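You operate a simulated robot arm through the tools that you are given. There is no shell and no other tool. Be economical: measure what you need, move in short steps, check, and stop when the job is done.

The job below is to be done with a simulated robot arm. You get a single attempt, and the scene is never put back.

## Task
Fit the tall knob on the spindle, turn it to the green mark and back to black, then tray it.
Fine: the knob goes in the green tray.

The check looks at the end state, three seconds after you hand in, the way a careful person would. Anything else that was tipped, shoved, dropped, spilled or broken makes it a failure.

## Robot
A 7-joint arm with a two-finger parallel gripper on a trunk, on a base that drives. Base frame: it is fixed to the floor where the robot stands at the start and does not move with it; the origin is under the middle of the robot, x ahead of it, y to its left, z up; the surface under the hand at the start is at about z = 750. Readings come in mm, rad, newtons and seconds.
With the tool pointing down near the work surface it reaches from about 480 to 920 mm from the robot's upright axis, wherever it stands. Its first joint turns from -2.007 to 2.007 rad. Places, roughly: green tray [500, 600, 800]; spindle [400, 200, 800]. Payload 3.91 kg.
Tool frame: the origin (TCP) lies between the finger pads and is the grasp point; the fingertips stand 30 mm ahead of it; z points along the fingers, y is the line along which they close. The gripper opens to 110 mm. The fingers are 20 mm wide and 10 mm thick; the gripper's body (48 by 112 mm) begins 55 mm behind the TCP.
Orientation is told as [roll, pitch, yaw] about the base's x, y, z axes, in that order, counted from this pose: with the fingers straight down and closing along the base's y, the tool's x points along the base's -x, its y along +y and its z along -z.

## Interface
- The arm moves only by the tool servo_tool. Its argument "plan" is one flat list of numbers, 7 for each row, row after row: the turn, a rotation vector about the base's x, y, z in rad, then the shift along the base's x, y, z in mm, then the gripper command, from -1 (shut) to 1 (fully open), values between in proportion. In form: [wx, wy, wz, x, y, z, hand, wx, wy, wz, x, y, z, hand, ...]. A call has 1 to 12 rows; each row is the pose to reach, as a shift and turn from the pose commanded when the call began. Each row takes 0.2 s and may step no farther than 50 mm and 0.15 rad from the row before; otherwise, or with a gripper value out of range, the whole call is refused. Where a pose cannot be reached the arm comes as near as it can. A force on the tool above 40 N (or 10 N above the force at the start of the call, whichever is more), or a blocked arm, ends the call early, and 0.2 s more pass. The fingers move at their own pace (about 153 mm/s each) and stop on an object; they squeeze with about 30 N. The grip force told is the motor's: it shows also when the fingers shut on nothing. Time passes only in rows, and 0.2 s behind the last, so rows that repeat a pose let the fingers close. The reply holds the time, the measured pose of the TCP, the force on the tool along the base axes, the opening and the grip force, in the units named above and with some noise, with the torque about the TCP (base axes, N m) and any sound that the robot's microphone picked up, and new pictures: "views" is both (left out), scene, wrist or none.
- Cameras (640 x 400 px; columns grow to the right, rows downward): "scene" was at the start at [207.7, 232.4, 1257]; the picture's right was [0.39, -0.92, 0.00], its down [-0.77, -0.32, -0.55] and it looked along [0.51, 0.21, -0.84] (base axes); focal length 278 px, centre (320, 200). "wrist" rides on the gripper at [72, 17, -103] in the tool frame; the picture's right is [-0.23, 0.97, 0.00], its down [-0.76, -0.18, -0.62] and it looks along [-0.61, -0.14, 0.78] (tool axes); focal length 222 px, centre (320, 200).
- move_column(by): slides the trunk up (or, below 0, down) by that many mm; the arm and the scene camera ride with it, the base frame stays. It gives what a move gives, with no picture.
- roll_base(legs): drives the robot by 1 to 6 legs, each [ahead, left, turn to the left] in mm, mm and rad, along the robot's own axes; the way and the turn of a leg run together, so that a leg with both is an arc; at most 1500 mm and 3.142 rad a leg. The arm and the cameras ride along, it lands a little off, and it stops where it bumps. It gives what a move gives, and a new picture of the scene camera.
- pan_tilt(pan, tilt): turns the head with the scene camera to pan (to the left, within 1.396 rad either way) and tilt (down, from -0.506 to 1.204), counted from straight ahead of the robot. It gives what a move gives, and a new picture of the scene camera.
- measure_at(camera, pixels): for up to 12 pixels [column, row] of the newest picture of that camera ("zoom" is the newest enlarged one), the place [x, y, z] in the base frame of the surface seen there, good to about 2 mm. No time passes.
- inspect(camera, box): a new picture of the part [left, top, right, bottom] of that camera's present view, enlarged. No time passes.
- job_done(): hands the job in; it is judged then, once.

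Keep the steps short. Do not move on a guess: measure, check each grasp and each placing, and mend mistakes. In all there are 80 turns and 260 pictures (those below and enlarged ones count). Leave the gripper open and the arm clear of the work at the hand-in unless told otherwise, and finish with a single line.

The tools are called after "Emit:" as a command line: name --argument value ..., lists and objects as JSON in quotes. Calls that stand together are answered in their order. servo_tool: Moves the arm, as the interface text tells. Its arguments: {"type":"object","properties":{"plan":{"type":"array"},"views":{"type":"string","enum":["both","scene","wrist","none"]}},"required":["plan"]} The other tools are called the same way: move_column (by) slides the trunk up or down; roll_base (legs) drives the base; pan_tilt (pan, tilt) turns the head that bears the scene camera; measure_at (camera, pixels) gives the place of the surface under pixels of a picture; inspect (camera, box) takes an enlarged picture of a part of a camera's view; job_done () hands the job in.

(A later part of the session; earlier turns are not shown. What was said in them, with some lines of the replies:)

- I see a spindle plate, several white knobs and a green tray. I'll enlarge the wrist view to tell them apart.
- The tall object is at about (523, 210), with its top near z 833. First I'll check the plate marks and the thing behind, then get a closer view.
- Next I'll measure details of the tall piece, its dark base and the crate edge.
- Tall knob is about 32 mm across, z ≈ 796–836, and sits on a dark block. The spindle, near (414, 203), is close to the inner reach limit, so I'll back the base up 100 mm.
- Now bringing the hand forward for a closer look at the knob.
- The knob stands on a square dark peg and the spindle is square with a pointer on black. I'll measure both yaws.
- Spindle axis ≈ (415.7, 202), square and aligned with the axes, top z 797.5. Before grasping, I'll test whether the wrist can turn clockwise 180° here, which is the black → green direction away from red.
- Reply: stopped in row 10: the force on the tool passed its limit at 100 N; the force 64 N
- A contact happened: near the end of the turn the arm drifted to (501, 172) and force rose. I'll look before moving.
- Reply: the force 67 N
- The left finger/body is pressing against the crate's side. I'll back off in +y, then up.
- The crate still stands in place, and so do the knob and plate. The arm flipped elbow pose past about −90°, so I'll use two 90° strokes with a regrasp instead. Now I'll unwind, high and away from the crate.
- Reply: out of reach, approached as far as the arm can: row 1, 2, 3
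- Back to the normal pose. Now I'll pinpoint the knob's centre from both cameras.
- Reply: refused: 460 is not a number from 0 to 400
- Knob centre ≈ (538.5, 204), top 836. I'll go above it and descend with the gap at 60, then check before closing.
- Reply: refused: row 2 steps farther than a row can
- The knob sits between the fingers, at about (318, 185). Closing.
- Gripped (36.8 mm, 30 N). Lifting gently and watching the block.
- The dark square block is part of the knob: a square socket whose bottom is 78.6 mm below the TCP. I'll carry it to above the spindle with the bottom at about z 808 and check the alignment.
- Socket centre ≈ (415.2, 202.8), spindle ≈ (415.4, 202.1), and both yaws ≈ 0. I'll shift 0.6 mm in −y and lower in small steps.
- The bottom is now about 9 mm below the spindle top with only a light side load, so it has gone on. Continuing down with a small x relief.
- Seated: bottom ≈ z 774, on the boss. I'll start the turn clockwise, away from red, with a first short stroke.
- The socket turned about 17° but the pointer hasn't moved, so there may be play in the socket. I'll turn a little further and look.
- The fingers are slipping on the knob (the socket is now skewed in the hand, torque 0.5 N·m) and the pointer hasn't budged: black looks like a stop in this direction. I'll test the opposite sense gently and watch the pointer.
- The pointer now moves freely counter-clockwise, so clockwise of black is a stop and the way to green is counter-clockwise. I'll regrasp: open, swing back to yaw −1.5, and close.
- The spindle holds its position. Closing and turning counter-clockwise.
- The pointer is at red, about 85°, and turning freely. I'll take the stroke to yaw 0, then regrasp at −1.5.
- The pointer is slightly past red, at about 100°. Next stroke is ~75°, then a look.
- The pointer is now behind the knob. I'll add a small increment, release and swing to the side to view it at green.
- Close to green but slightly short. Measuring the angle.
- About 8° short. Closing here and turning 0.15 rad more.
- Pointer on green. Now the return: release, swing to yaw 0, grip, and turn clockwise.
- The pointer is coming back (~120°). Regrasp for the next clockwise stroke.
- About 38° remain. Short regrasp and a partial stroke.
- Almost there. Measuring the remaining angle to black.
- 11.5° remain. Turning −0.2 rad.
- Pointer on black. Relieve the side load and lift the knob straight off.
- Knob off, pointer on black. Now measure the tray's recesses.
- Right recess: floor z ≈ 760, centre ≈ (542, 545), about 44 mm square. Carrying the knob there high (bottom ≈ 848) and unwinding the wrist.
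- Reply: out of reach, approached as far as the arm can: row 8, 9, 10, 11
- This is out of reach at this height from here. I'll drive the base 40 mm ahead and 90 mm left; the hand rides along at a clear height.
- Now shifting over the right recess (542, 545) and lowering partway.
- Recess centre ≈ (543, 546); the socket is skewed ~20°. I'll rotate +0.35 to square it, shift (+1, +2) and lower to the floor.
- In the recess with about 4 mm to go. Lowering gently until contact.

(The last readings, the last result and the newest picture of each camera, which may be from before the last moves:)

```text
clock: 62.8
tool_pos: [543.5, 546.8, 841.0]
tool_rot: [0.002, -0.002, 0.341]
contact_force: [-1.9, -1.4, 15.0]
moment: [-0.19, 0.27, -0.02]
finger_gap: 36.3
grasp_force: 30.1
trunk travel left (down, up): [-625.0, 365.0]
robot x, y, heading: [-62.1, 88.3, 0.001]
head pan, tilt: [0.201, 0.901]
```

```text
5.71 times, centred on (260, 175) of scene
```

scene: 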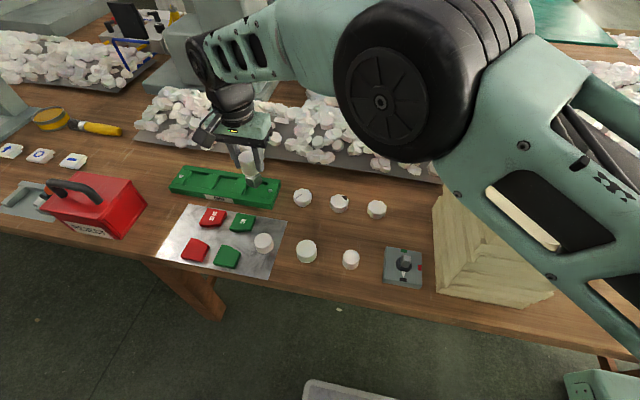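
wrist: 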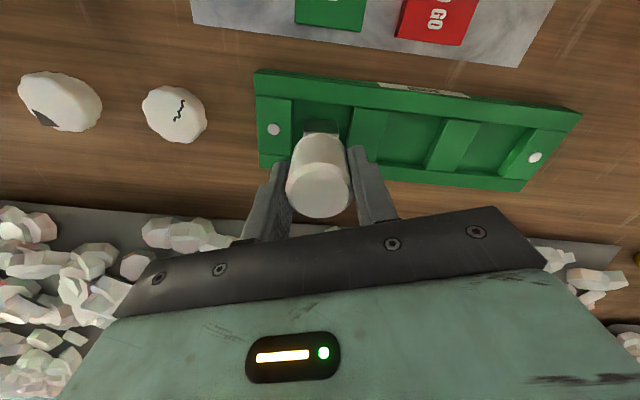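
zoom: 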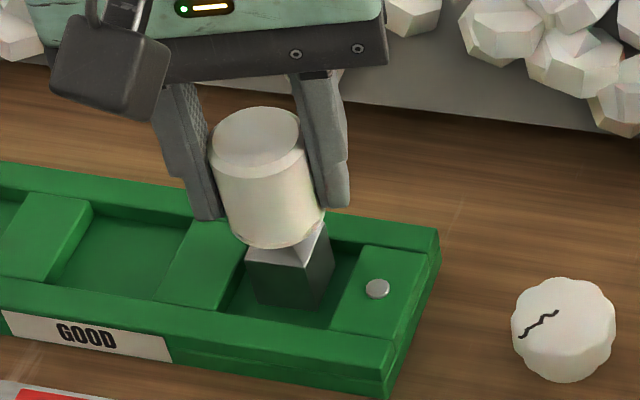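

Resting on the floor (15 N). Relieve 0.8 mm, open gradually, and check.

Emit:
servo_tool --plan '[0, 0, 0, 0, 0, 0.9, -1, 0, 0, 0, 0, 0, 0.9, -0.3, 0, 0, 0, 0, 0, 0.9, -0.2, 0, 0, 0, 0, 0, 0.9, 0, 0, 0, 0, 0, 0, 0.9, 0.15]' --views "both"

Emit:
inspect --camera "scene" --box '[220, 140, 300, 210]'

```text
clock: 64.0
tool_pos: [544.1, 546.4, 840.1]
tool_rot: [0.0, 0.001, 0.341]
contact_force: [-0.3, -0.1, -0.1]
moment: [0.01, 0.02, -0.04]
finger_gap: 63.1
grasp_force: 0.0
trunk travel left (down, up): [-625.0, 365.0]
robot x, y, heading: [-62.6, 91.2, 0.003]
head pan, tilt: [0.201, 0.901]
```

scene: 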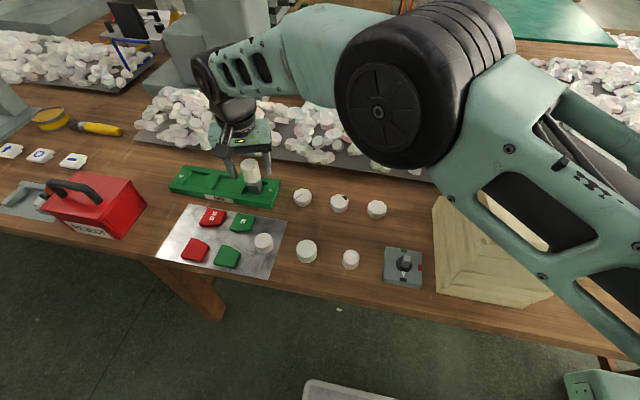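
wrist: 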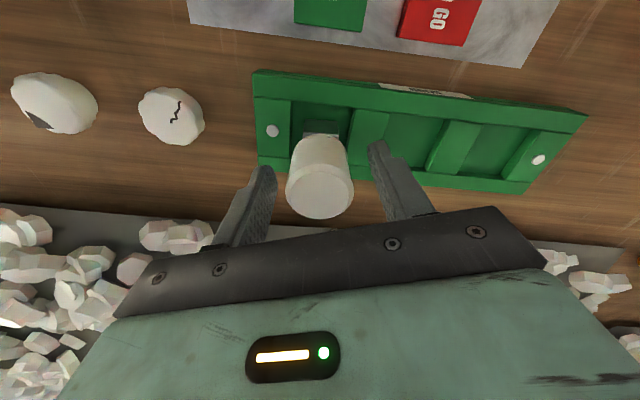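

```text
5.71 times, centred on (260, 175) of scene
```

zoom: 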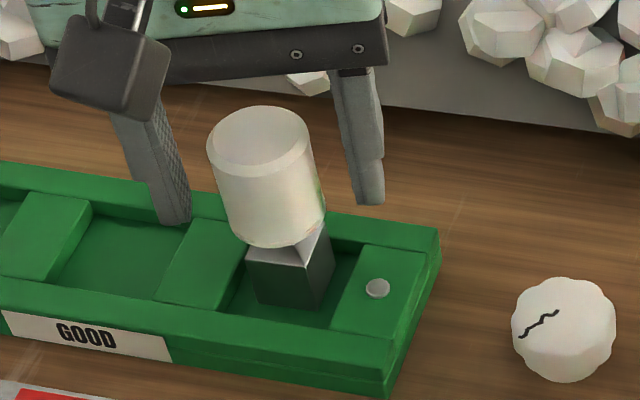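

The knob stands on its own in the tray. Raising straight up, then opening fully.

Emit:
servo_tool --plan '[0, 0, 0, 0, 0, 20, 0.15, 0, 0, 0, 0, 0, 45, 0.15, 0, 0, 0, 0, 0, 80, 0.3, 0, 0, 0, -20, -10, 110, 1, 0, 0, 0, -60, -30, 120, 1, 0, 0, 0, -100, -50, 130, 1]' --views "both"

Emit:
inspect --camera "scene" --box '[160, 140, 440, 300]'

```text
clock: 65.4
tool_pos: [444.0, 497.2, 970.4]
tool_rot: [0.0, 0.002, 0.339]
contact_force: [0.3, 0.0, -0.6]
moment: [-0.03, 0.06, 0.04]
finger_gap: 109.8
grasp_force: 0.0
trunk travel left (down, up): [-625.0, 365.0]
robot x, y, heading: [-59.3, 91.3, 0.007]
head pan, tilt: [0.201, 0.901]
```

scene: 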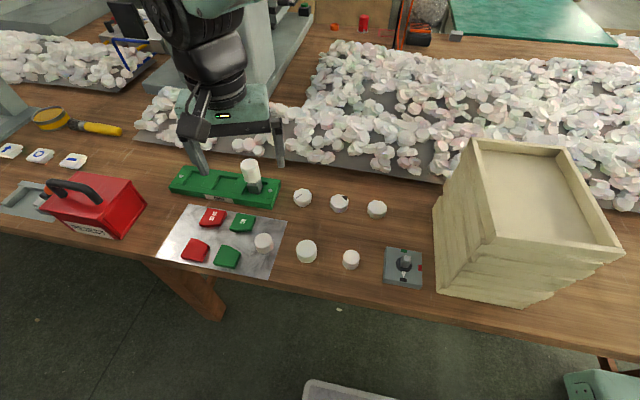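
wrist: 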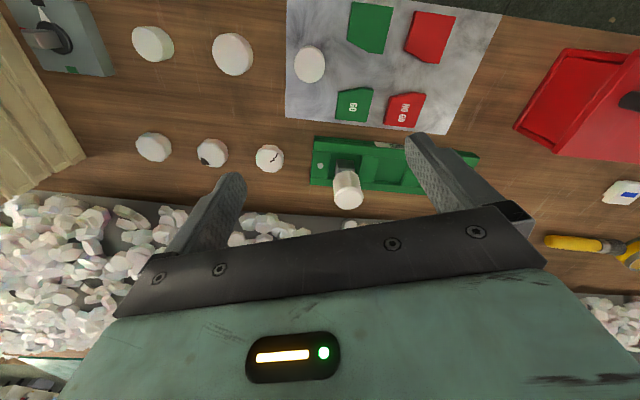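

```text
2.29 times, centred on (300, 220) of scene
```

zoom: 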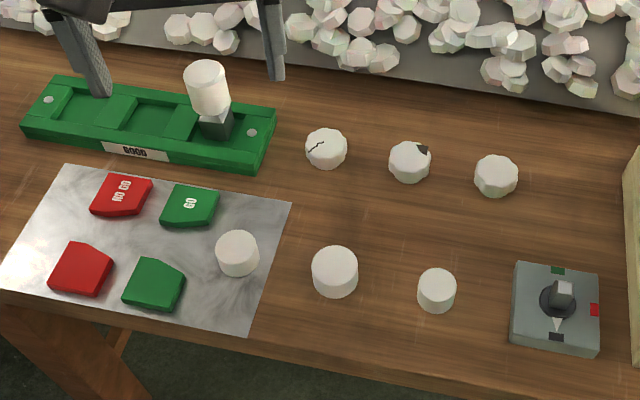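

The knob stands upright in the green tray and the pointer is on black. The crate's corners are where they were at the start (front corner ≈ (385, −16)). The gripper is open and clear, so I'm handing in.

Emit:
job_done

```text
The job is handed in.
```

The tall knob was fitted on the spindle, turned to green and back to black, and now stands upright in the green tray; the hand bumped the crate once during a wrist test, but its corners measured unmoved.
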